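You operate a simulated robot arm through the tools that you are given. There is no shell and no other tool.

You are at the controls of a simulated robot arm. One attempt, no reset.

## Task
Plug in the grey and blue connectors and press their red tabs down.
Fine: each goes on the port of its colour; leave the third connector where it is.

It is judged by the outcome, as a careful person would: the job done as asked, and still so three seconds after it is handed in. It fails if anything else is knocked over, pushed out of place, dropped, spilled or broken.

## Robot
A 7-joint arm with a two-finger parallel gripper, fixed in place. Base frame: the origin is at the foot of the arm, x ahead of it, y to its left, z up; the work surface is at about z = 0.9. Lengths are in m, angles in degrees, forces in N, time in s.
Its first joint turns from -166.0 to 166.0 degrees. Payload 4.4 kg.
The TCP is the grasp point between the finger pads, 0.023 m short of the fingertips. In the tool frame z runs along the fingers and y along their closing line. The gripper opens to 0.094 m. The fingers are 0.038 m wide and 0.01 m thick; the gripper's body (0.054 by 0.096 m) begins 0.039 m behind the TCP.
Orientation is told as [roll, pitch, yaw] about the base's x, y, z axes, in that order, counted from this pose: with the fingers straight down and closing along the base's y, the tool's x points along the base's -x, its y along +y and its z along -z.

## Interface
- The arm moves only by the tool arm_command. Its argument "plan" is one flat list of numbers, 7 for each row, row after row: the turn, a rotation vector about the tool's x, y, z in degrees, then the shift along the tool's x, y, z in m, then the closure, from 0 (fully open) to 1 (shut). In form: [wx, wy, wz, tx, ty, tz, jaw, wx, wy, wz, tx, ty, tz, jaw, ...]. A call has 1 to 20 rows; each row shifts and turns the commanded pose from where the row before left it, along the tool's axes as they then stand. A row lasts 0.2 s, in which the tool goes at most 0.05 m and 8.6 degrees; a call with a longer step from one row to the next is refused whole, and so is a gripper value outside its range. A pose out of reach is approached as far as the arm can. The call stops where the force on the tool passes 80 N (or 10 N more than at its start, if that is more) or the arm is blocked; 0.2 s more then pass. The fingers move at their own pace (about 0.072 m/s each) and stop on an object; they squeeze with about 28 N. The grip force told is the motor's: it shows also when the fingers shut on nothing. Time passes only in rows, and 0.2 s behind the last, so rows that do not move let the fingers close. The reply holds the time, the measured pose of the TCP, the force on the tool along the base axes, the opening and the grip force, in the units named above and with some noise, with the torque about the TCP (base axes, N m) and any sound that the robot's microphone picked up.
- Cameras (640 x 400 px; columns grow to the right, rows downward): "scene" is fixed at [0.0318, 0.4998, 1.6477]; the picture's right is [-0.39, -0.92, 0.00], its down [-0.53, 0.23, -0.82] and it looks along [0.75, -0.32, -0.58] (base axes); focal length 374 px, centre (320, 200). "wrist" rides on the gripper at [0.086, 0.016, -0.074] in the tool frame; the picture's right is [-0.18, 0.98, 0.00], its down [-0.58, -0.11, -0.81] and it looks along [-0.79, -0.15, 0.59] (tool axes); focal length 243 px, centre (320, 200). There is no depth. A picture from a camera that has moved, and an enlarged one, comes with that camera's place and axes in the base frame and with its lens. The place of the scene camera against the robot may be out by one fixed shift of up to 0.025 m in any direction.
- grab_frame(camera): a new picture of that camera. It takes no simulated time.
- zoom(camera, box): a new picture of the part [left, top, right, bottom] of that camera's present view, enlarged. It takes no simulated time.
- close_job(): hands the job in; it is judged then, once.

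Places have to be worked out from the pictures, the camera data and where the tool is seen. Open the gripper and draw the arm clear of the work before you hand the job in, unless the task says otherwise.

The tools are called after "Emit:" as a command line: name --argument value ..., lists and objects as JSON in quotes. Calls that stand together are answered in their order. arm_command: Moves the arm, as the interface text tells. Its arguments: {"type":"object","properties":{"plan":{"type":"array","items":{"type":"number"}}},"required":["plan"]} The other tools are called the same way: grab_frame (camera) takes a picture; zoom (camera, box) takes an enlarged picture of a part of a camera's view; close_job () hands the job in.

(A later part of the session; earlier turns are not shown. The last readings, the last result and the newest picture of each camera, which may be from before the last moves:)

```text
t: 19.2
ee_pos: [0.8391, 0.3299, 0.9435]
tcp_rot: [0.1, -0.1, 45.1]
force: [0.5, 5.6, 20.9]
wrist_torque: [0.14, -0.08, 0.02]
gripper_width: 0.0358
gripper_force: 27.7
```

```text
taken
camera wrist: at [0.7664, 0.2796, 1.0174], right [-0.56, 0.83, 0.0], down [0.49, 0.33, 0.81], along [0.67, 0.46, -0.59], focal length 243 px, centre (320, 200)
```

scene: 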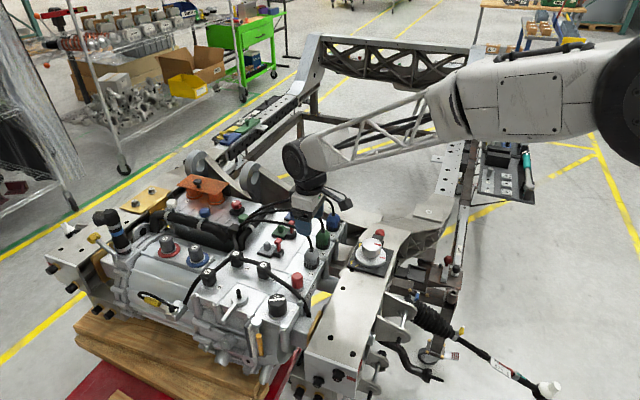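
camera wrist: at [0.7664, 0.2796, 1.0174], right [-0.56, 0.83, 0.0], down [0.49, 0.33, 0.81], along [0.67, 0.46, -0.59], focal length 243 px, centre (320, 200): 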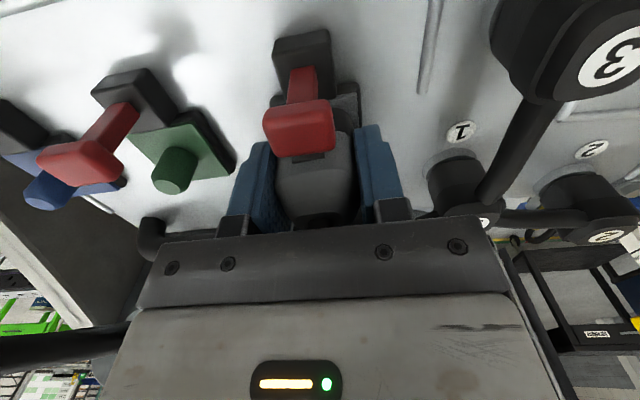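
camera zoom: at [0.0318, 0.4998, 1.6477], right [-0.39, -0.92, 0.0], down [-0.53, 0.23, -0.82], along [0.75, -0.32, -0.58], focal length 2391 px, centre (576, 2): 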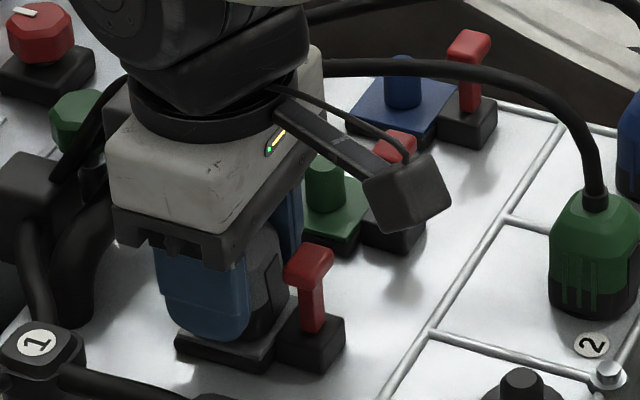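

The connector is on the post but roughly 8 mm short of its seat, and the grip friction limit is about 21 N. I open the jaws, rise clear, look, and then press it home from the top with closed fingers.

Emit:
arm_command --plan '[0, 0, 0, 0, 0, -0.002, 1, 0, 0, 0, 0, 0, 0, 0.3, 0, 0, 0, 0, 0, 0, 0.3, 0, 0, 0, 0, 0, -0.02, 0.3, 0, 0, 0, 0, 0, -0.03, 0.3, 0, 0, 0, 0, 0, -0.04, 0.3, 0, 0, 0, 0, 0, -0.03, 0.3, 0, 0, 0, 0, 0, 0, 0.3]'

Emit:
zoom --camera "wrist" --box '[240, 0, 400, 100]'

Emit:
zoom --camera "scene" --box '[230, 190, 330, 252]'

```text
t: 21.0
ee_pos: [0.8405, 0.327, 1.0619]
tcp_rot: [0.0, 0.0, 45.0]
force: [-0.3, -0.5, 0.2]
wrist_torque: [0.0, -0.02, 0.02]
gripper_width: 0.0658
gripper_force: 0.0
```

```text
4.00 times, centred on (320, 50) of wrist
camera zoom: at [0.7668, 0.2772, 1.1368], right [-0.56, 0.83, 0.0], down [0.49, 0.33, 0.81], along [0.67, 0.46, -0.59], focal length 970 px, centre (320, 800)
```

zoom: 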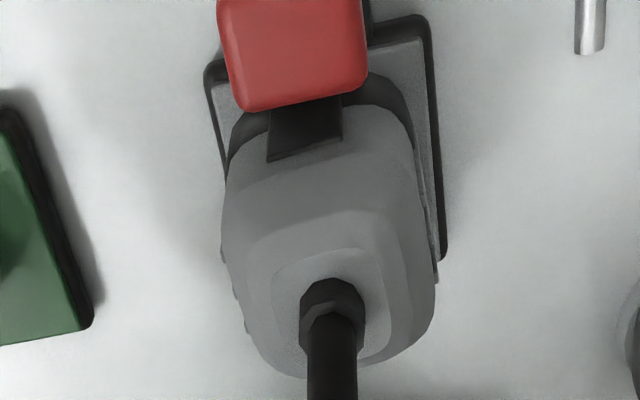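

```text
6.40 times, centred on (280, 221) of scene
camera zoom: at [0.0318, 0.4998, 1.6477], right [-0.39, -0.92, 0.0], down [-0.53, 0.23, -0.82], along [0.75, -0.32, -0.58], focal length 2391 px, centre (576, 66)
```

zoom: 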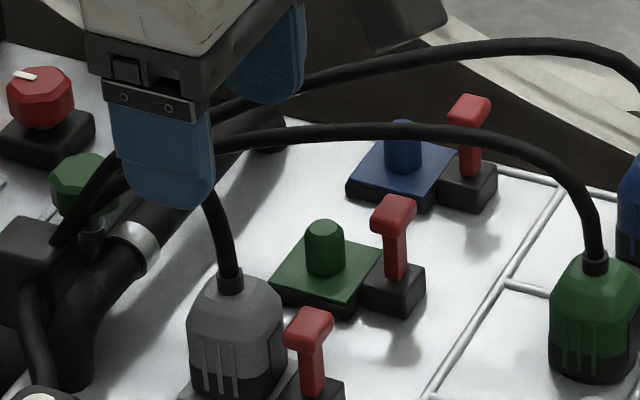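

The connector stands upright on the grey post. I look at its base to judge the remaining gap.

Emit:
zoom --camera "scene" --box '[245, 230, 295, 262]'

Emit:
zoom --camera "scene" --box '[290, 220, 350, 258]'

```text
12.50 times, centred on (270, 246) of scene
camera zoom: at [0.0318, 0.4998, 1.6477], right [-0.39, -0.92, 0.0], down [-0.53, 0.23, -0.82], along [0.75, -0.32, -0.58], focal length 4669 px, centre (945, -375)
```

zoom: 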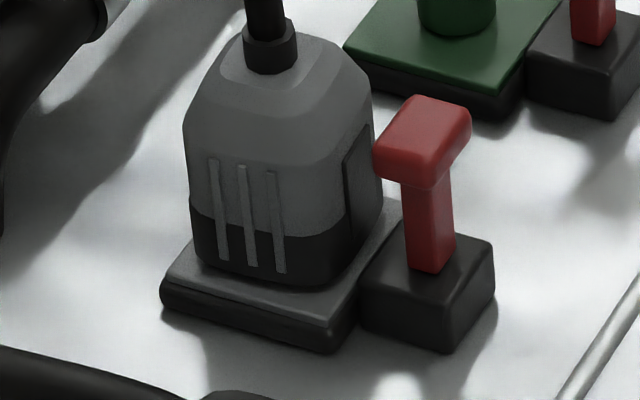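

```text
10.53 times, centred on (320, 239) of scene
camera zoom: at [0.0318, 0.4998, 1.6477], right [-0.39, -0.92, 0.0], down [-0.53, 0.23, -0.82], along [0.75, -0.32, -0.58], focal length 3932 px, centre (320, -210)
```

zoom: 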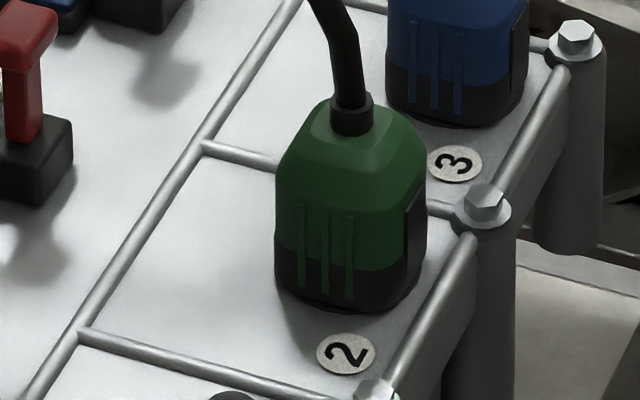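

The connector now appears to rest almost on its plate, which is ~8 mm thick and explains the height difference. No click was reported, so I close the fingers and press from above on its top to make sure it is fully home.

Emit:
arm_command --plan '[0, 0, 0, 0, 0, 0, 1, 0, 0, 0, 0, 0, 0, 1, 0, 0, 0, 0, 0, 0, 1, 0, 0, 0, 0, 0, 0.025, 1, 0, 0, 0, 0, 0, 0.02, 1, 0, 0, 0, 0, 0, 0.01, 1, 0, 0, 0, 0, 0, 0, 1]'

Emit:
zoom --camera "scene" --box '[230, 200, 310, 250]'

Emit:
zoom --camera "wrist" --box '[220, 50, 420, 220]'

```text
t: 22.6
ee_pos: [0.8416, 0.329, 1.0088]
tcp_rot: [0.0, -0.1, 45.0]
force: [0.2, 0.4, -0.2]
wrist_torque: [0.0, 0.01, -0.02]
gripper_width: 0.0
gripper_force: 28.4
```

```text
8.00 times, centred on (270, 225) of scene
camera zoom: at [0.0318, 0.4998, 1.6477], right [-0.39, -0.92, 0.0], down [-0.53, 0.23, -0.82], along [0.75, -0.32, -0.58], focal length 2988 px, centre (720, 0)
```

zoom: 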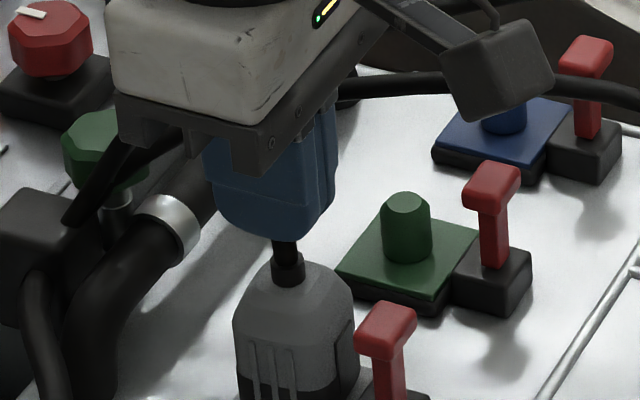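

```text
2.35 times, centred on (320, 135) of wrist
camera zoom: at [0.768, 0.28, 1.0845], right [-0.56, 0.83, 0.0], down [0.49, 0.33, 0.81], along [0.67, 0.46, -0.59], focal length 571 px, centre (320, 353)
```

zoom: 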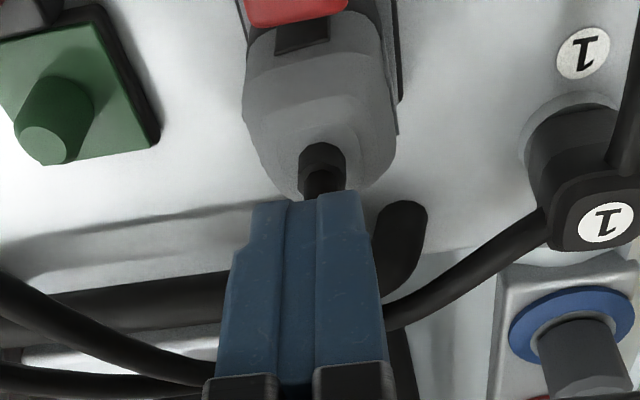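

Fingers are shut just above the collar, about 2 mm off to one side. I correct that and press down in small steps.

Emit:
arm_command --plan '[0, 0, 0, 0, 0.002, 0.005, 1, 0, 0, 0, 0, 0, 0.005, 1, 0, 0, 0, 0, 0, 0.004, 1, 0, 0, 0, 0, 0, 0.004, 1, 0, 0, 0, 0, 0, 0, 1]'

```text
t: 23.8
ee_pos: [0.8364, 0.3306, 0.9915]
tcp_rot: [0.0, 0.0, 45.0]
force: [0.3, -0.6, -0.1]
wrist_torque: [0.01, -0.02, 0.0]
gripper_width: 0.0
gripper_force: 28.3
```

No contact yet at z 0.9915. I continue down in 3 mm steps.

Emit:
arm_command --plan '[0, 0, 0, 0, 0, 0.003, 1, 0, 0, 0, 0, 0, 0.003, 1, 0, 0, 0, 0, 0, 0.003, 1, 0, 0, 0, 0, 0, 0, 1]'

Emit:
zoom --camera "scene" --box '[230, 210, 310, 260]'

```text
t: 24.8
ee_pos: [0.8384, 0.3306, 0.9863]
tcp_rot: [-0.2, -0.3, 45.0]
force: [-3.5, -0.5, 48.2]
wrist_torque: [-0.1, 0.01, -0.02]
gripper_width: 0.0001
gripper_force: 28.3
```

```text
8.00 times, centred on (270, 235) of scene
camera zoom: at [0.0318, 0.4998, 1.6477], right [-0.39, -0.92, 0.0], down [-0.53, 0.23, -0.82], along [0.75, -0.32, -0.58], focal length 2988 px, centre (720, -80)
```

zoom: 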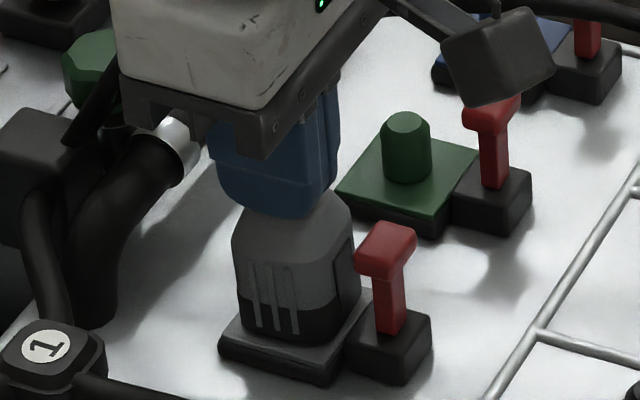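

Contact at 48 N with no click yet. I press a bit more, staying under the 80 N stop.

Emit:
arm_command --plan '[0, 0, 0, 0, 0, 0.0015, 1, 0, 0, 0, 0, 0, 0, 1]'

Emit:
zoom --camera "scene" --box '[245, 230, 295, 262]'

```text
t: 25.5
ee_pos: [0.8386, 0.3317, 0.9867]
tcp_rot: [-0.1, -0.5, 45.0]
force: [-1.7, -0.7, 12.4]
wrist_torque: [-0.05, 0.04, -0.02]
gripper_width: 0.0001
gripper_force: 27.7
stopped in row 2: the force on the tool passed its limit at 82 N (the readings are from after the stop); the commanded pose is now the measured one
```

```text
12.50 times, centred on (270, 246) of scene
camera zoom: at [0.0318, 0.4998, 1.6477], right [-0.39, -0.92, 0.0], down [-0.53, 0.23, -0.82], along [0.75, -0.32, -0.58], focal length 4669 px, centre (945, -375)
```

zoom: 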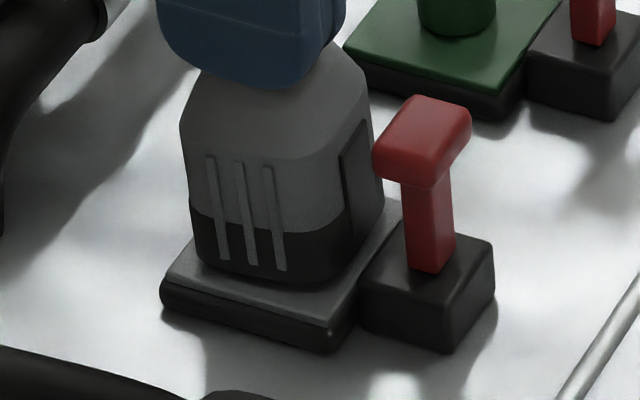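

The reading hit 82 N with the connector not moving, so it is hard against something. I compare its base gap with the parked green connector at higher zoom to judge whether it is really home.

Emit:
zoom --camera "scene" --box '[258, 242, 282, 257]'

Emit:
zoom --camera "scene" --box '[312, 236, 336, 251]'

Emit:
zoom --camera "scene" --box '[290, 245, 322, 265]'

```text
16.00 times, centred on (270, 250) of scene
camera zoom: at [0.0318, 0.4998, 1.6477], right [-0.39, -0.92, 0.0], down [-0.53, 0.23, -0.82], along [0.75, -0.32, -0.58], focal length 5977 px, centre (1120, -592)
```

zoom: 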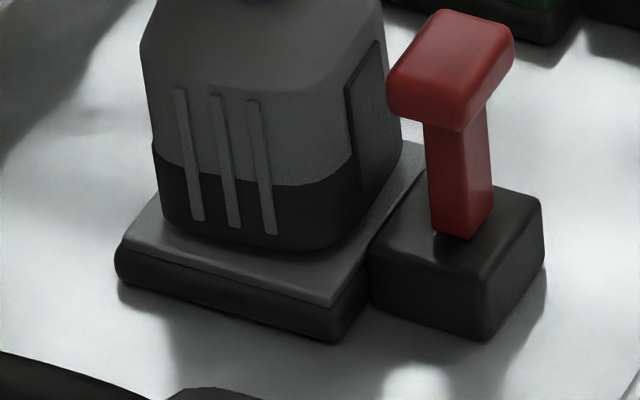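

```text
16.00 times, centred on (324, 244) of scene
camera zoom: at [0.0318, 0.4998, 1.6477], right [-0.39, -0.92, 0.0], down [-0.53, 0.23, -0.82], along [0.75, -0.32, -0.58], focal length 5977 px, centre (256, -496)
```

zoom: 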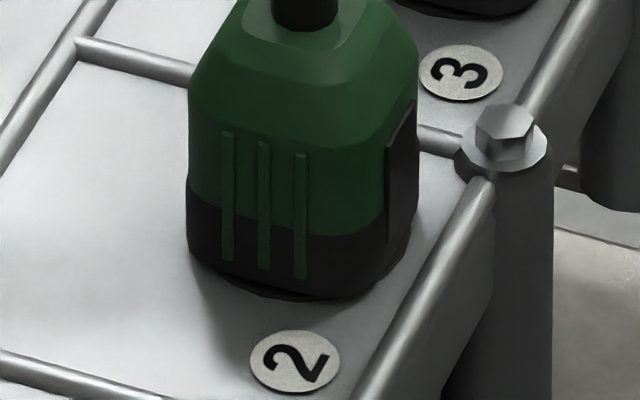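

```text
16.00 times, centred on (306, 255) of scene
camera zoom: at [0.0318, 0.4998, 1.6477], right [-0.39, -0.92, 0.0], down [-0.53, 0.23, -0.82], along [0.75, -0.32, -0.58], focal length 5977 px, centre (544, -680)
```

zoom: 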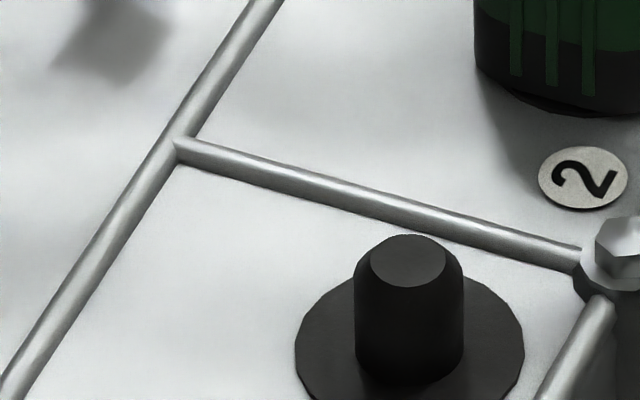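

Side by side, the grey base sits on its ~8 mm plate with no visible gap and 82 N did not move it, so it is seated. The grey tab head centre is at about (0.812, 0.304, 0.954). I rise and move 45 mm back toward the rail so the closed fingertips are above the tab but clear of the connector.

Emit:
arm_command --plan '[0, 0, 0, 0, 0, -0.02, 1, 0, 0, 0, 0, 0, -0.02, 1, 0, 0, 0, 0.0225, -0.001, 0, 1, 0, 0, 0, 0.0225, 0, 0, 1, 0, 0, 0, 0, 0, 0.015, 1, 0, 0, 0, 0, 0, 0, 1]'

Emit:
grab_frame --camera "wrist"

Emit:
zoom --camera "scene" --box '[240, 215, 304, 255]'

```text
t: 26.9
ee_pos: [0.8074, 0.2996, 1.0085]
tcp_rot: [-0.1, -0.3, 45.0]
force: [-0.1, 0.7, 0.0]
wrist_torque: [0.0, -0.05, 0.01]
gripper_width: 0.0
gripper_force: 27.6
```

```text
taken
camera wrist: at [0.7344, 0.2497, 1.0824], right [-0.56, 0.83, 0.0], down [0.48, 0.33, 0.81], along [0.67, 0.46, -0.59], focal length 243 px, centre (320, 200)
```

wrist: 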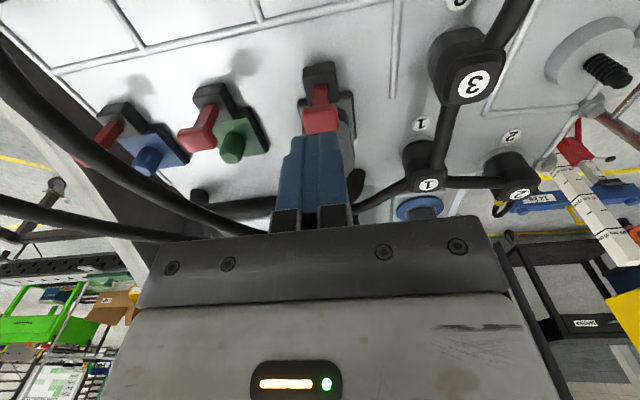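

```text
10.00 times, centred on (272, 235) of scene
camera zoom: at [0.0318, 0.4998, 1.6477], right [-0.39, -0.92, 0.0], down [-0.53, 0.23, -0.82], along [0.75, -0.32, -0.58], focal length 3736 px, centre (800, -150)
```

zoom: 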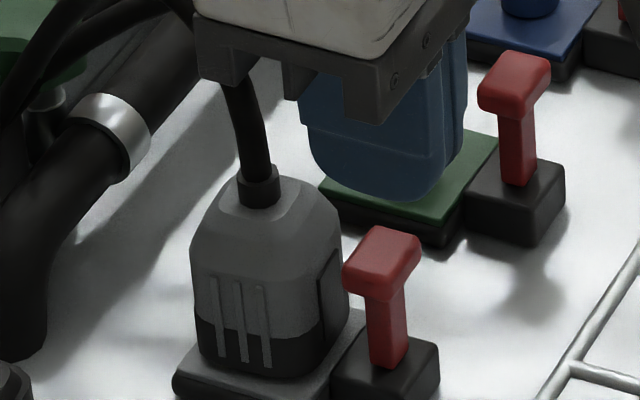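

The fingers line up with the tab head in both views. I descend to contact and then press in small steps.

Emit:
arm_command --plan '[0, 0, 0, 0, 0, 0.012, 1, 0, 0, 0, 0, 0, 0.012, 1, 0, 0, 0, 0, 0, 0.004, 1, 0, 0, 0, 0, 0, 0.004, 1, 0, 0, 0, 0, 0, 0, 1]'

Emit:
zoom --camera "scene" --box '[240, 215, 304, 255]'

Emit:
zoom --camera "wrist" --box '[250, 80, 390, 230]'

```text
t: 28.1
ee_pos: [0.808, 0.2991, 0.978]
tcp_rot: [0.0, -0.3, 44.9]
force: [-0.5, 0.6, 0.1]
wrist_torque: [-0.03, 0.03, 0.02]
gripper_width: 0.0
gripper_force: 27.7
```

```text
10.00 times, centred on (272, 235) of scene
camera zoom: at [0.0318, 0.4998, 1.6477], right [-0.39, -0.92, 0.0], down [-0.53, 0.23, -0.82], along [0.75, -0.32, -0.58], focal length 3736 px, centre (800, -150)
```

zoom: 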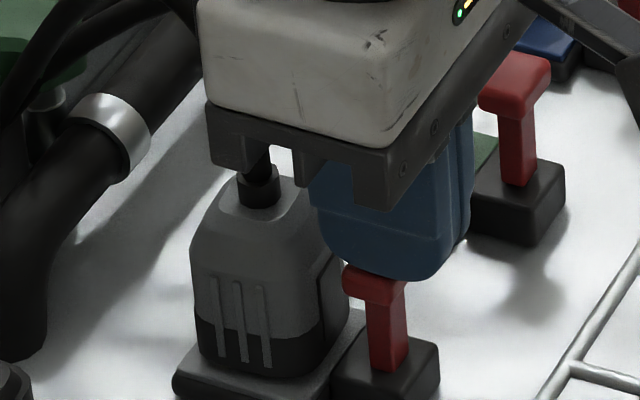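

```text
2.67 times, centred on (320, 155) of wrist
camera zoom: at [0.7351, 0.2491, 1.0531], right [-0.56, 0.83, 0.0], down [0.48, 0.33, 0.81], along [0.67, 0.46, -0.59], focal length 647 px, centre (320, 320)
```

zoom: 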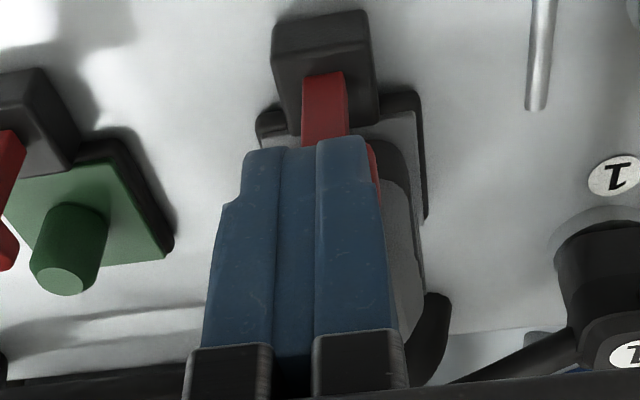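

The fingertips are just above the tab head. I press down in 4 mm steps.

Emit:
arm_command --plan '[0, 0, 0, 0, 0.001, 0.004, 1, 0, 0, 0, 0, 0, 0.004, 1, 0, 0, 0, 0, 0, 0.003, 1, 0, 0, 0, 0, 0, 0, 1]'

Emit:
zoom --camera "scene" --box '[240, 215, 304, 255]'

```text
t: 29.1
ee_pos: [0.8072, 0.3013, 0.9684]
tcp_rot: [-0.2, -0.4, 45.0]
force: [4.4, 2.1, 11.1]
wrist_torque: [0.04, -0.1, 0.0]
gripper_width: 0.0
gripper_force: 27.9
```

```text
10.00 times, centred on (272, 235) of scene
camera zoom: at [0.0318, 0.4998, 1.6477], right [-0.39, -0.92, 0.0], down [-0.53, 0.23, -0.82], along [0.75, -0.32, -0.58], focal length 3736 px, centre (800, -150)
```

zoom: 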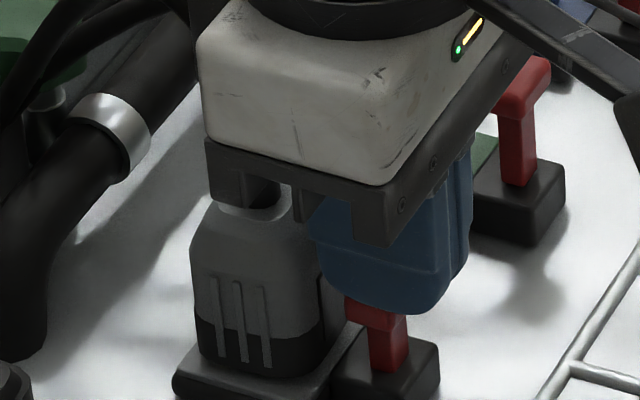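

The tab is moving down under about 11 N. I continue pressing.

Emit:
arm_command --plan '[0, 0, 0, 0, 0, 0.004, 1, 0, 0, 0, 0, 0, 0.004, 1, 0, 0, 0, 0, 0, 0.003, 1, 0, 0, 0, 0, 0, 0, 1]'

Emit:
zoom --camera "scene" --box '[240, 215, 304, 255]'

```text
t: 30.1
ee_pos: [0.8062, 0.3009, 0.9586]
tcp_rot: [-0.1, -0.6, 45.0]
force: [-11.6, 8.9, 61.2]
wrist_torque: [0.29, 0.22, 0.05]
gripper_width: 0.0001
gripper_force: 28.0
```

```text
10.00 times, centred on (272, 235) of scene
camera zoom: at [0.0318, 0.4998, 1.6477], right [-0.39, -0.92, 0.0], down [-0.53, 0.23, -0.82], along [0.75, -0.32, -0.58], focal length 3736 px, centre (800, -150)
```

zoom: 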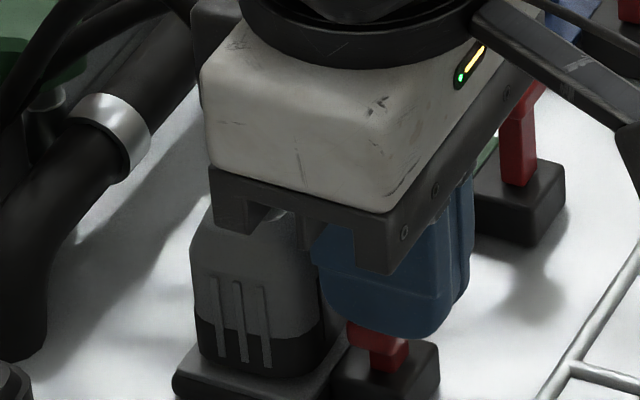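

The tab has gone down about 18 mm and now resists with 61 N. I press 1 mm further to see whether it is at its stop.

Emit:
arm_command --plan '[0, 0, 0, 0, 0, 0.001, 1, 0, 0, 0, 0, 0, 0, 1]'

Emit:
zoom --camera "scene" --box '[258, 238, 290, 258]'

Emit:
zoom --camera "wrist" --box '[250, 80, 390, 230]'

```text
t: 30.7
ee_pos: [0.8065, 0.3007, 0.9575]
tcp_rot: [-0.2, -0.6, 45.1]
force: [-15.9, 11.6, 70.5]
wrist_torque: [0.42, 0.31, 0.09]
gripper_width: 0.0
gripper_force: 28.1
```

```text
16.00 times, centred on (274, 248) of scene
camera zoom: at [0.0318, 0.4998, 1.6477], right [-0.39, -0.92, 0.0], down [-0.53, 0.23, -0.82], along [0.75, -0.32, -0.58], focal length 5977 px, centre (1056, -568)
```

zoom: 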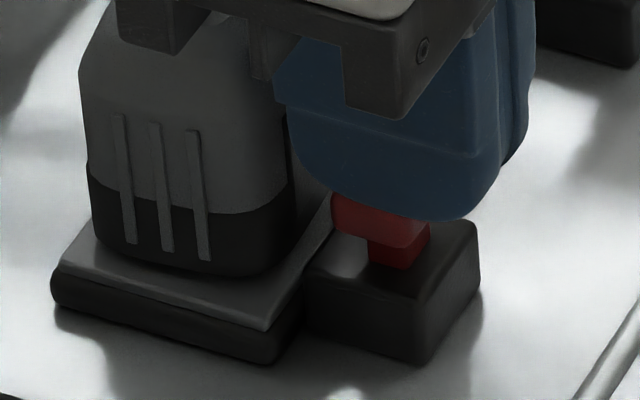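

```text
2.67 times, centred on (320, 155) of wrist
camera zoom: at [0.7335, 0.2506, 1.0318], right [-0.56, 0.83, 0.0], down [0.48, 0.33, 0.81], along [0.67, 0.46, -0.58], focal length 647 px, centre (320, 320)
```

zoom: 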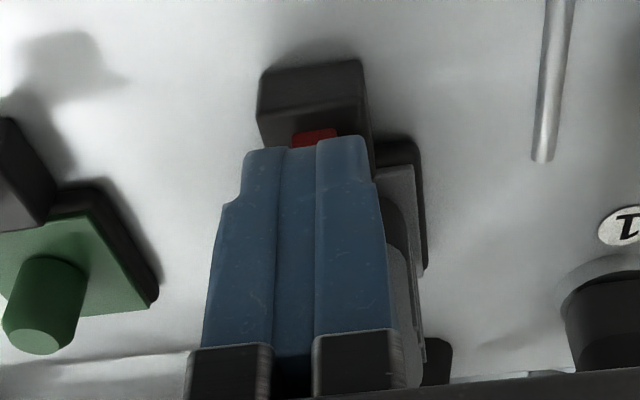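

At 70 N the tab moved only another millimetre, so it appears to be at its stop. I lift off to see whether it stays down.

Emit:
arm_command --plan '[0, 0, 0, 0, 0, -0.005, 1, 0, 0, 0, 0, 0, -0.02, 1, 0, 0, 0, 0, 0, -0.03, 1, 0, 0, 0, 0.02, 0, -0.03, 1, 0, 0, 0, 0, 0, 0, 1]'

Emit:
zoom --camera "scene" --box '[250, 230, 298, 260]'

Emit:
grab_frame --camera "wrist"

```text
t: 31.9
ee_pos: [0.7904, 0.2835, 1.0409]
tcp_rot: [-0.1, -0.3, 45.0]
force: [-0.4, -0.3, 0.9]
wrist_torque: [0.01, -0.01, -0.01]
gripper_width: 0.0001
gripper_force: 28.2
```

```text
13.33 times, centred on (274, 245) of scene
camera zoom: at [0.0318, 0.4998, 1.6477], right [-0.39, -0.92, 0.0], down [-0.53, 0.23, -0.82], along [0.75, -0.32, -0.58], focal length 4981 px, centre (933, -400)
```

zoom: 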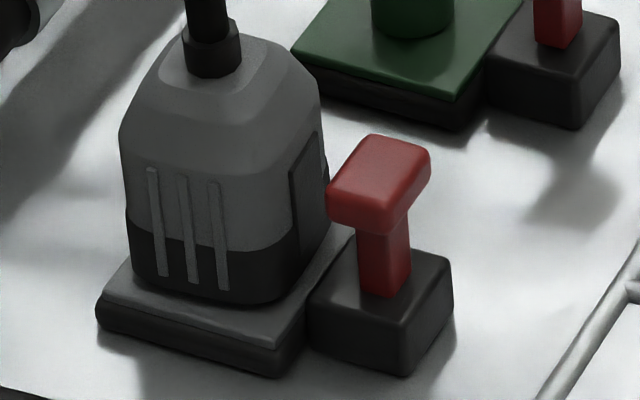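

```text
taken
camera wrist: at [0.7175, 0.2337, 1.1145], right [-0.56, 0.83, 0.0], down [0.48, 0.33, 0.81], along [0.67, 0.46, -0.59], focal length 243 px, centre (320, 200)
```

wrist: 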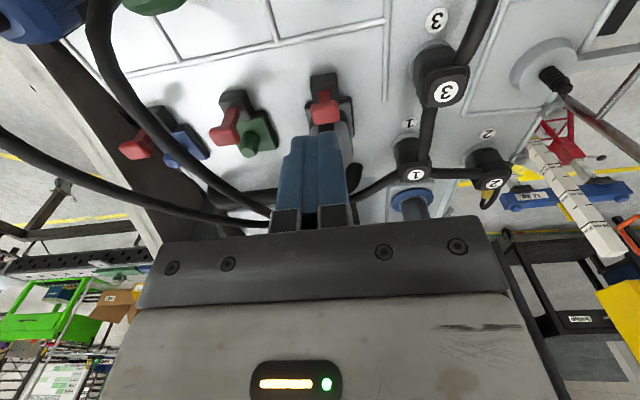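

The tab is lower than at first but came back part of the way after I lifted off. I wait a moment and check whether it is still moving.

Emit:
arm_command --plan '[0, 0, 0, 0, 0, 0, 1, 0, 0, 0, 0, 0, 0, 1, 0, 0, 0, 0, 0, 0, 1]'

Emit:
zoom --camera "scene" --box '[250, 230, 298, 260]'

Emit:
zoom --camera "scene" --box '[275, 205, 323, 235]'

```text
t: 32.7
ee_pos: [0.7914, 0.2831, 1.04]
tcp_rot: [-0.2, -0.3, 45.0]
force: [-0.2, 0.4, -0.7]
wrist_torque: [0.02, -0.01, 0.03]
gripper_width: 0.0
gripper_force: 28.1
```

```text
13.33 times, centred on (274, 245) of scene
camera zoom: at [0.0318, 0.4998, 1.6477], right [-0.39, -0.92, 0.0], down [-0.53, 0.23, -0.82], along [0.75, -0.32, -0.58], focal length 4981 px, centre (933, -400)
```

zoom: 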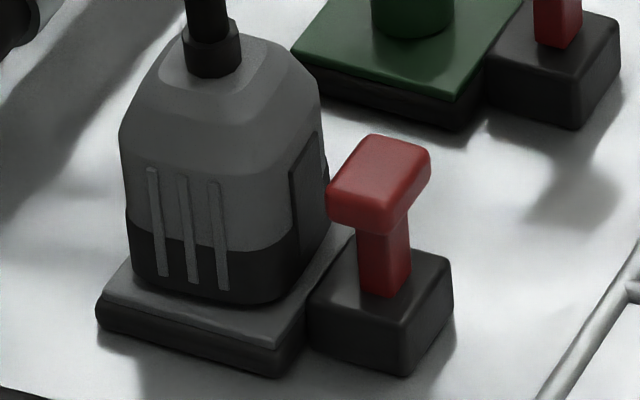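

```text
13.33 times, centred on (299, 220) of scene
camera zoom: at [0.0318, 0.4998, 1.6477], right [-0.39, -0.92, 0.0], down [-0.53, 0.23, -0.82], along [0.75, -0.32, -0.58], focal length 4981 px, centre (600, -67)
```

zoom: 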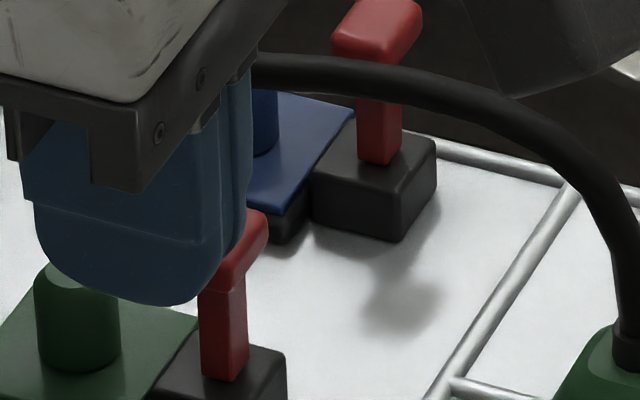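

The tab is stable about 9 mm below its original height and stays there, like a latched position, while the load pushed it elastically deeper. I zoom further into the base seam and tab to verify seating.

Emit:
zoom --camera "scene" --box '[257, 246, 273, 256]'

Emit:
zoom --camera "scene" --box '[316, 240, 332, 250]'

Emit:
zoom --camera "scene" --box '[268, 238, 284, 248]'

```text
16.00 times, centred on (265, 251) of scene
camera zoom: at [0.0318, 0.4998, 1.6477], right [-0.39, -0.92, 0.0], down [-0.53, 0.23, -0.82], along [0.75, -0.32, -0.58], focal length 5977 px, centre (1200, -616)
```

zoom: 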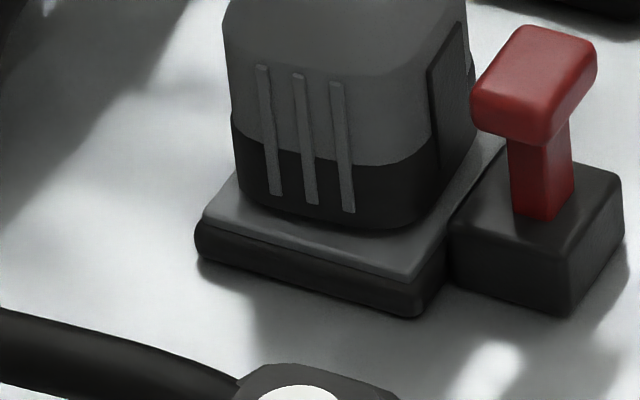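

```text
16.00 times, centred on (324, 245) of scene
camera zoom: at [0.0318, 0.4998, 1.6477], right [-0.39, -0.92, 0.0], down [-0.53, 0.23, -0.82], along [0.75, -0.32, -0.58], focal length 5977 px, centre (256, -520)
```

zoom: 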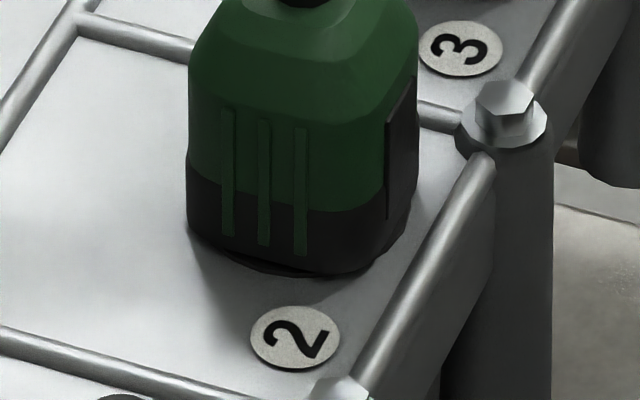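

```text
16.00 times, centred on (276, 243) of scene
camera zoom: at [0.0318, 0.4998, 1.6477], right [-0.39, -0.92, 0.0], down [-0.53, 0.23, -0.82], along [0.75, -0.32, -0.58], focal length 5977 px, centre (1024, -488)
```

zoom: 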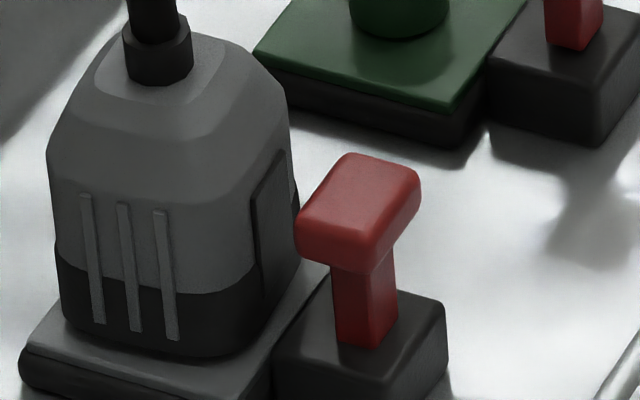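

The grey tab behaviour (11 N to slide about 9 mm, then a stiff stop that springs back to the same level) shows it is fully pressed and staying down. Now I turn to blue: its port is near the reach limit, so I first test reach and measure the port with the empty gripper.

Emit:
arm_command --plan '[0, 0, 0, 0, 0, -0.03, 1, 0, 0, 0, 0, 0, -0.03, 1, 0, 0, 0, -0.0131, -0.0342, 0, 1, 0, 0, 0, -0.0131, -0.0342, 0, 1, 0, 0, 0, -0.0131, -0.0342, 0, 1, 0, 0, 0, -0.0131, -0.0342, 0, 1, 0, 0, 0, -0.0131, -0.0342, 0, 1, 0, 0, 0, 0, 0, 0.03, 1, 0, 0, 0, 0, 0, 0, 1]'

Emit:
zoom --camera "wrist" --box '[260, 0, 380, 75]'

Emit:
grab_frame --camera "wrist"

```text
t: 34.7
ee_pos: [0.9602, 0.2063, 1.0684]
tcp_rot: [-0.2, -0.4, 44.9]
force: [-0.2, -0.3, 1.2]
wrist_torque: [0.0, -0.02, -0.04]
gripper_width: 0.0001
gripper_force: 28.4
```

```text
5.33 times, centred on (320, 38) of wrist
camera zoom: at [0.8869, 0.1575, 1.1423], right [-0.56, 0.83, 0.0], down [0.48, 0.33, 0.81], along [0.67, 0.46, -0.59], focal length 1294 px, centre (320, 1067)
```

zoom: 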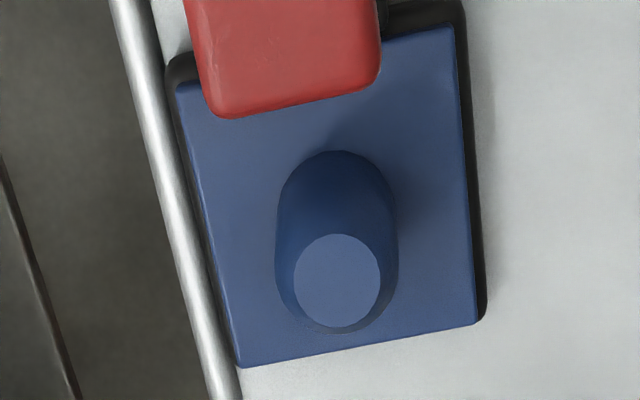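

```text
taken
camera wrist: at [0.8869, 0.1575, 1.1423], right [-0.56, 0.83, 0.0], down [0.48, 0.33, 0.81], along [0.67, 0.46, -0.59], focal length 243 px, centre (320, 200)
```

wrist: 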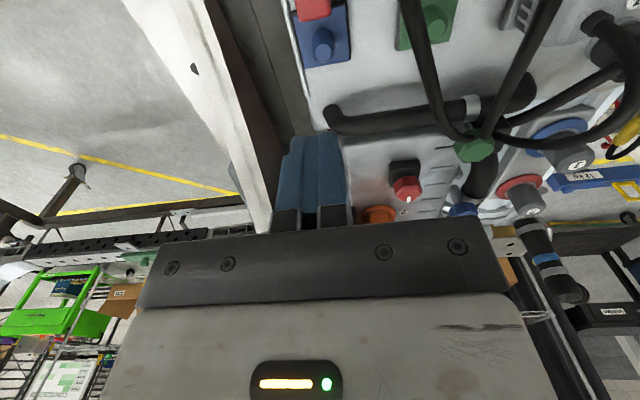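

The vertical tool reaches here at z 1.07. The blue post is at about (0.9585, 0.2091) with yaw ≈45°. I test reach down to just above the post top, keeping clear of the tab.

Emit:
arm_command --plan '[0, 0, 0, -0.0011, 0.0025, 0.02, 1, 0, 0, 0, 0, 0, 0.025, 1, 0, 0, 0, 0, 0, 0.025, 1, 0, 0, 0, 0, 0, 0.025, 1, 0, 0, 0, 0, 0, 0, 1]'

Emit:
zoom --camera "scene" --box '[270, 180, 334, 220]'

Emit:
zoom --camera "wrist" --box '[250, 60, 390, 230]'

```text
t: 35.9
ee_pos: [0.9607, 0.2125, 0.9768]
tcp_rot: [-0.1, -0.4, 45.1]
force: [-0.2, -0.6, 0.9]
wrist_torque: [0.0, 0.01, -0.01]
gripper_width: 0.0
gripper_force: 28.5
```

```text
10.00 times, centred on (302, 200) of scene
camera zoom: at [0.0318, 0.4998, 1.6477], right [-0.39, -0.92, 0.0], down [-0.53, 0.23, -0.82], along [0.75, -0.32, -0.58], focal length 3736 px, centre (500, 200)
```

zoom: 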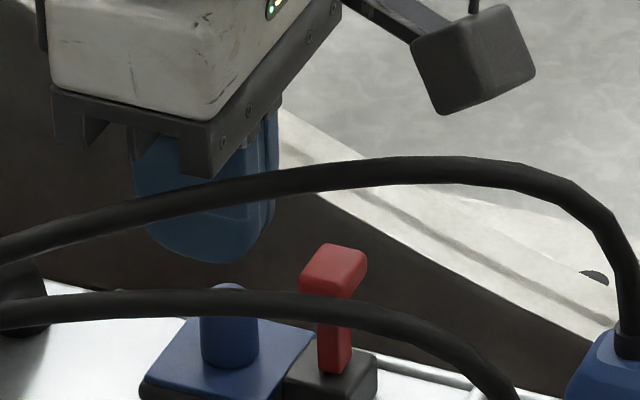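

```text
2.35 times, centred on (320, 145) of wrist
camera zoom: at [0.8868, 0.163, 1.0507], right [-0.56, 0.83, 0.0], down [0.48, 0.33, 0.81], along [0.67, 0.46, -0.59], focal length 571 px, centre (320, 329)
```

zoom: 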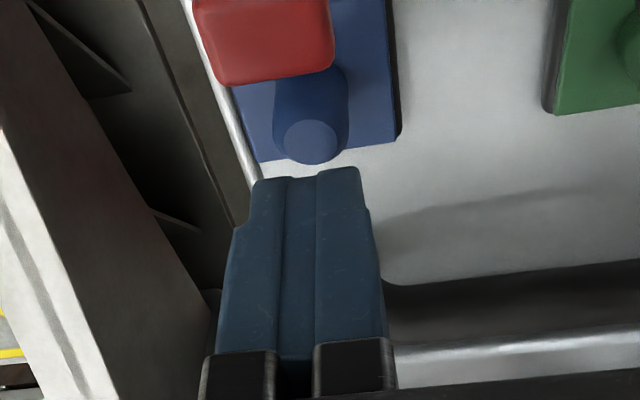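

Reach is fine down to z 0.977 with the vertical tool. I rise, go back over the parked blue connector and open the jaws partway for the grasp.

Emit:
arm_command --plan '[0, 0, 0, 0, 0, -0.03, 1, 0, 0, 0, 0, 0, -0.03, 1, 0, 0, 0, 0, 0, -0.025, 1, 0, 0, 0, 0.0345, -0.0007, 0, 1, 0, 0, 0, 0.0345, -0.0007, 0, 1, 0, 0, 0, 0.0345, -0.0007, 0, 0.3, 0, 0, 0, 0.0345, -0.0007, 0, 0.3, 0, 0, 0, 0, 0, 0, 0.3, 0, 0, 0, 0, 0, 0, 0.3]'

Emit:
grab_frame --camera "wrist"

Emit:
zoom --camera "wrist" --box '[270, 0, 370, 100]'

Emit:
zoom --camera "scene" --box '[240, 170, 400, 270]'

```text
t: 37.9
ee_pos: [0.8629, 0.1109, 1.0611]
tcp_rot: [-0.1, -0.3, 45.0]
force: [0.2, 0.2, -0.4]
wrist_torque: [0.02, -0.02, 0.01]
gripper_width: 0.0657
gripper_force: 0.0
```

```text
taken
camera wrist: at [0.7896, 0.0608, 1.1349], right [-0.56, 0.83, 0.0], down [0.48, 0.33, 0.81], along [0.67, 0.46, -0.59], focal length 243 px, centre (320, 200)
```

wrist: 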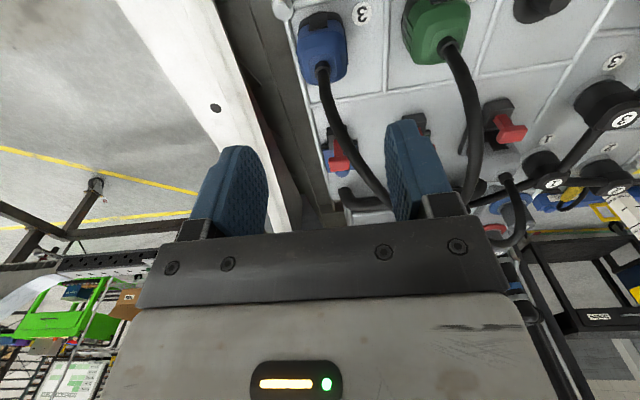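

```text
4.00 times, centred on (320, 50) of wrist
camera zoom: at [0.7896, 0.0608, 1.1349], right [-0.56, 0.83, 0.0], down [0.48, 0.33, 0.81], along [0.67, 0.46, -0.59], focal length 970 px, centre (320, 800)
```

zoom: 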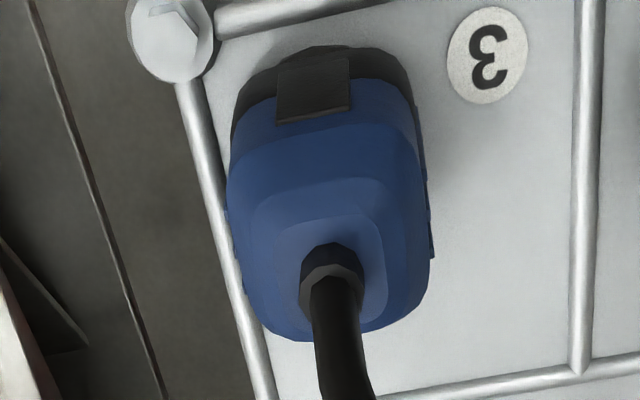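

```text
4.00 times, centred on (320, 220) of scene
camera zoom: at [0.0318, 0.4998, 1.6477], right [-0.39, -0.92, 0.0], down [-0.53, 0.23, -0.82], along [0.75, -0.32, -0.58], focal length 1494 px, centre (320, 120)
```

zoom: 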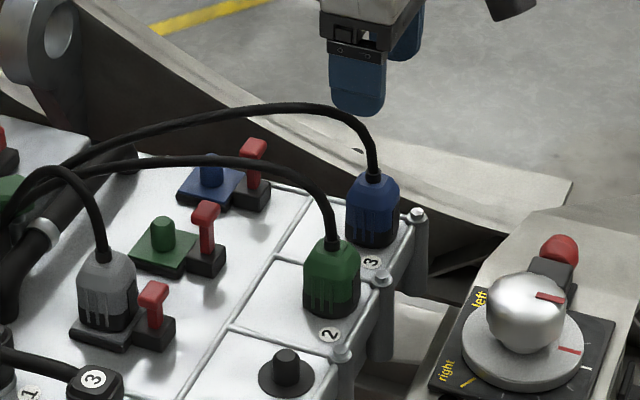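

Compared with the grey reference view, the blue collar lies about 3 mm toward +rail and 3 mm back. I correct that, remove the 0.3° residual tilt and go down to z≈0.995 for a second check.

Emit:
arm_command --plan '[0, 0.3, 0, 0.003, 0.003, 0.02, 0.3, 0, 0, 0, 0, 0, 0.023, 0.3, 0, 0, 0, 0, 0, 0.023, 0.3, 0, 0, 0, 0, 0, 0, 0.3]'

Emit:
zoom --camera "wrist" --box '[260, 40, 380, 160]'

Emit:
zoom --camera "wrist" --box '[180, 100, 460, 260]'

```text
t: 38.9
ee_pos: [0.8578, 0.1105, 0.9917]
tcp_rot: [-0.2, -0.1, 45.0]
force: [1.3, -0.2, -0.5]
wrist_torque: [0.03, 0.03, 0.0]
gripper_width: 0.0658
gripper_force: 0.1
```

```text
3.33 times, centred on (320, 100) of wrist
camera zoom: at [0.7857, 0.0616, 1.0665], right [-0.56, 0.83, 0.0], down [0.49, 0.34, 0.81], along [0.67, 0.45, -0.59], focal length 809 px, centre (320, 533)
```

zoom: 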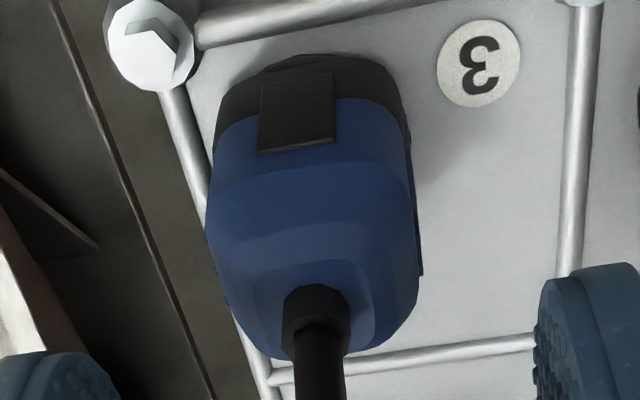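

```text
2.29 times, centred on (320, 180) of wrist
camera zoom: at [0.7857, 0.0616, 1.0665], right [-0.56, 0.83, 0.0], down [0.49, 0.34, 0.81], along [0.67, 0.45, -0.59], focal length 555 px, centre (320, 246)
```

zoom: 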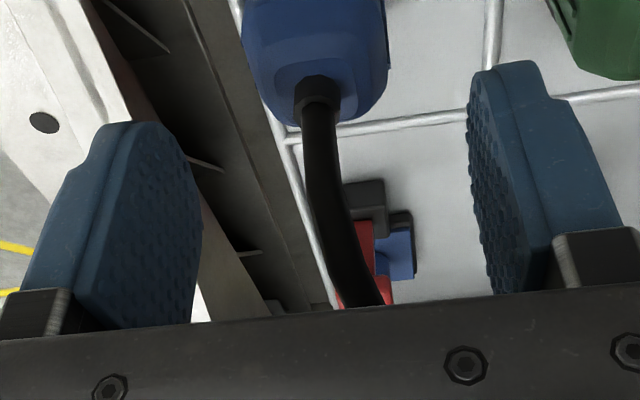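

The view matches the grey reference almost exactly (about 1 mm to one side). I make that small correction and descend to the grasp height.

Emit:
arm_command --plan '[0, 0, 0, 0, -0.001, 0.015, 0.3, 0, 0, 0, 0, 0, 0.015, 0.3, 0, 0, 0, 0, 0, 0.012, 0.3, 0, 0, 0, 0, 0, 0.01, 0.3, 0, 0, 0, 0, 0, 0, 0.3]'

Emit:
zoom --camera "wrist" --box '[200, 60, 440, 230]'

```text
t: 40.1
ee_pos: [0.8598, 0.1138, 0.9414]
tcp_rot: [-0.3, 0.1, 45.1]
force: [0.9, -0.8, 0.3]
wrist_torque: [-0.03, -0.01, -0.01]
gripper_width: 0.066
gripper_force: 0.0
```

```text
2.35 times, centred on (320, 145) of wrist
camera zoom: at [0.7863, 0.0626, 1.0158], right [-0.56, 0.83, 0.0], down [0.49, 0.34, 0.81], along [0.67, 0.45, -0.59], focal length 571 px, centre (320, 329)
```

zoom: 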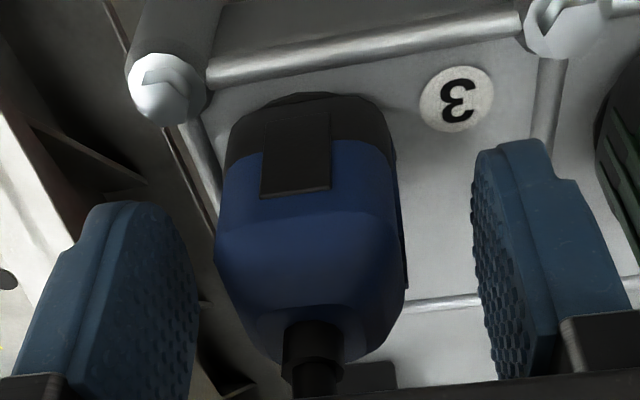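

The connector sits ~2 mm off-centre between the jaws. I centre the jaws and close on it.

Emit:
arm_command --plan '[0, 0, 0, 0, -0.0018, 0, 0.3, 0, 0, 0, 0, 0, 0, 1, 0, 0, 0, 0, 0, 0, 1, 0, 0, 0, 0, 0, 0, 1]'

Emit:
zoom --camera "wrist" --box '[200, 60, 440, 230]'

```text
t: 41.1
ee_pos: [0.8606, 0.1111, 0.9425]
tcp_rot: [-0.2, 0.0, 45.1]
force: [0.8, -0.7, -0.2]
wrist_torque: [0.01, 0.04, -0.04]
gripper_width: 0.0359
gripper_force: 27.8
```

```text
2.35 times, centred on (320, 145) of wrist
camera zoom: at [0.7874, 0.0613, 1.0164], right [-0.56, 0.83, 0.0], down [0.49, 0.34, 0.81], along [0.67, 0.45, -0.59], focal length 571 px, centre (320, 329)
```

zoom: 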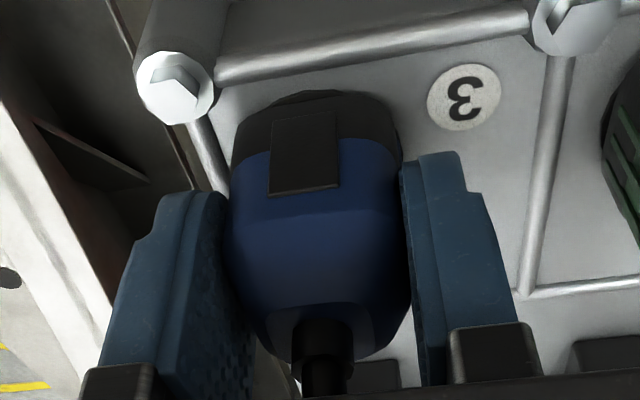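

Gripped at 35.9 mm, just like grey. I lift it straight up, slowly at first.

Emit:
arm_command --plan '[0, 0, 0, 0, 0, -0.01, 1, 0, 0, 0, 0, 0, -0.015, 1, 0, 0, 0, 0, 0, -0.02, 1, 0, 0, 0, 0, 0, -0.025, 1, 0, 0, 0, 0, 0, 0, 1]'

Emit:
zoom --camera "wrist" --box '[270, 30, 370, 110]'

Emit:
grab_frame --camera "wrist"

Emit:
zoom --camera "scene" --box '[240, 170, 400, 270]'

```text
t: 42.3
ee_pos: [0.8583, 0.1126, 1.0124]
tcp_rot: [-0.2, 0.0, 45.1]
force: [-0.5, -0.2, -0.2]
wrist_torque: [0.0, 0.01, -0.02]
gripper_width: 0.0359
gripper_force: 28.0
```

```text
5.00 times, centred on (320, 70) of wrist
camera zoom: at [0.7858, 0.0628, 1.0867], right [-0.56, 0.83, 0.0], down [0.49, 0.34, 0.81], along [0.67, 0.45, -0.59], focal length 1213 px, centre (320, 850)
```

zoom: 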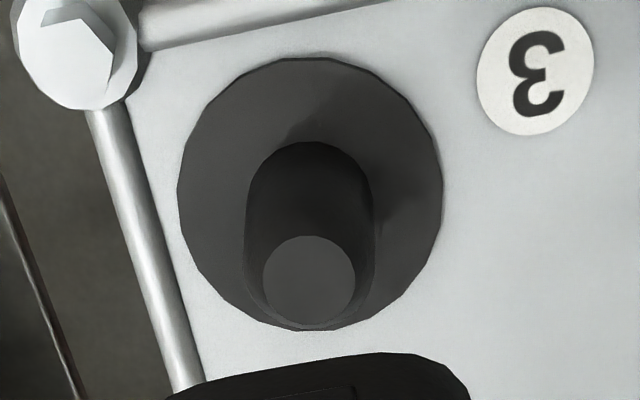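

```text
taken
camera wrist: at [0.7858, 0.0628, 1.0867], right [-0.56, 0.83, 0.0], down [0.49, 0.34, 0.81], along [0.67, 0.45, -0.59], focal length 243 px, centre (320, 200)
```

wrist: 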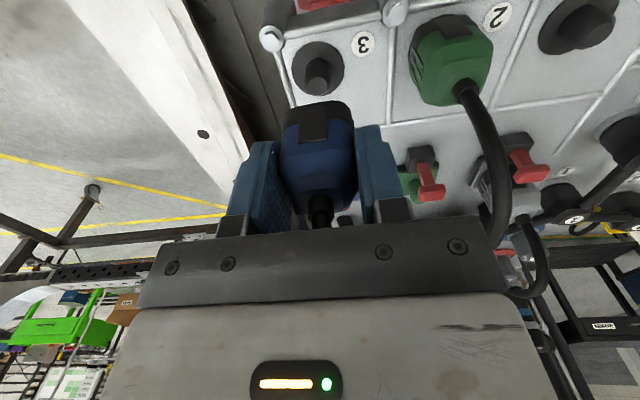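

```text
4.00 times, centred on (320, 220) of scene
camera zoom: at [0.0318, 0.4998, 1.6477], right [-0.39, -0.92, 0.0], down [-0.53, 0.23, -0.82], along [0.75, -0.32, -0.58], focal length 1494 px, centre (320, 120)
```

zoom: 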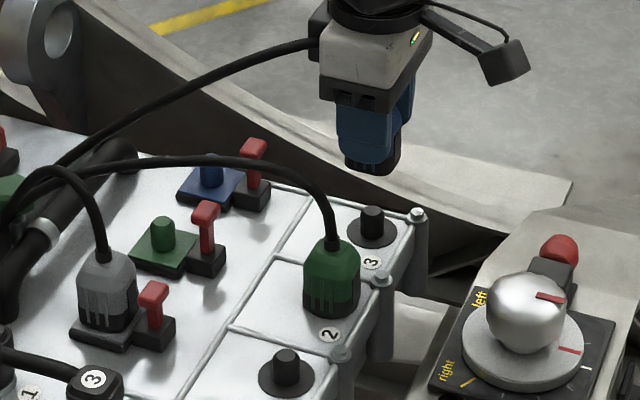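

Blue is off its post. I take the same in-hand close-up as I did for grey so I can compare how it sits in the fingers.

Emit:
zoom --camera "wrist" --box '[220, 90, 420, 240]'

```text
2.67 times, centred on (320, 165) of wrist
camera zoom: at [0.7858, 0.0628, 1.0867], right [-0.56, 0.83, 0.0], down [0.49, 0.34, 0.81], along [0.67, 0.45, -0.59], focal length 647 px, centre (320, 293)
```

zoom: 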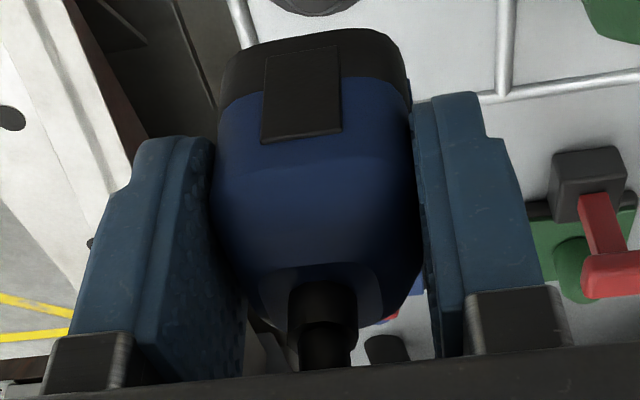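

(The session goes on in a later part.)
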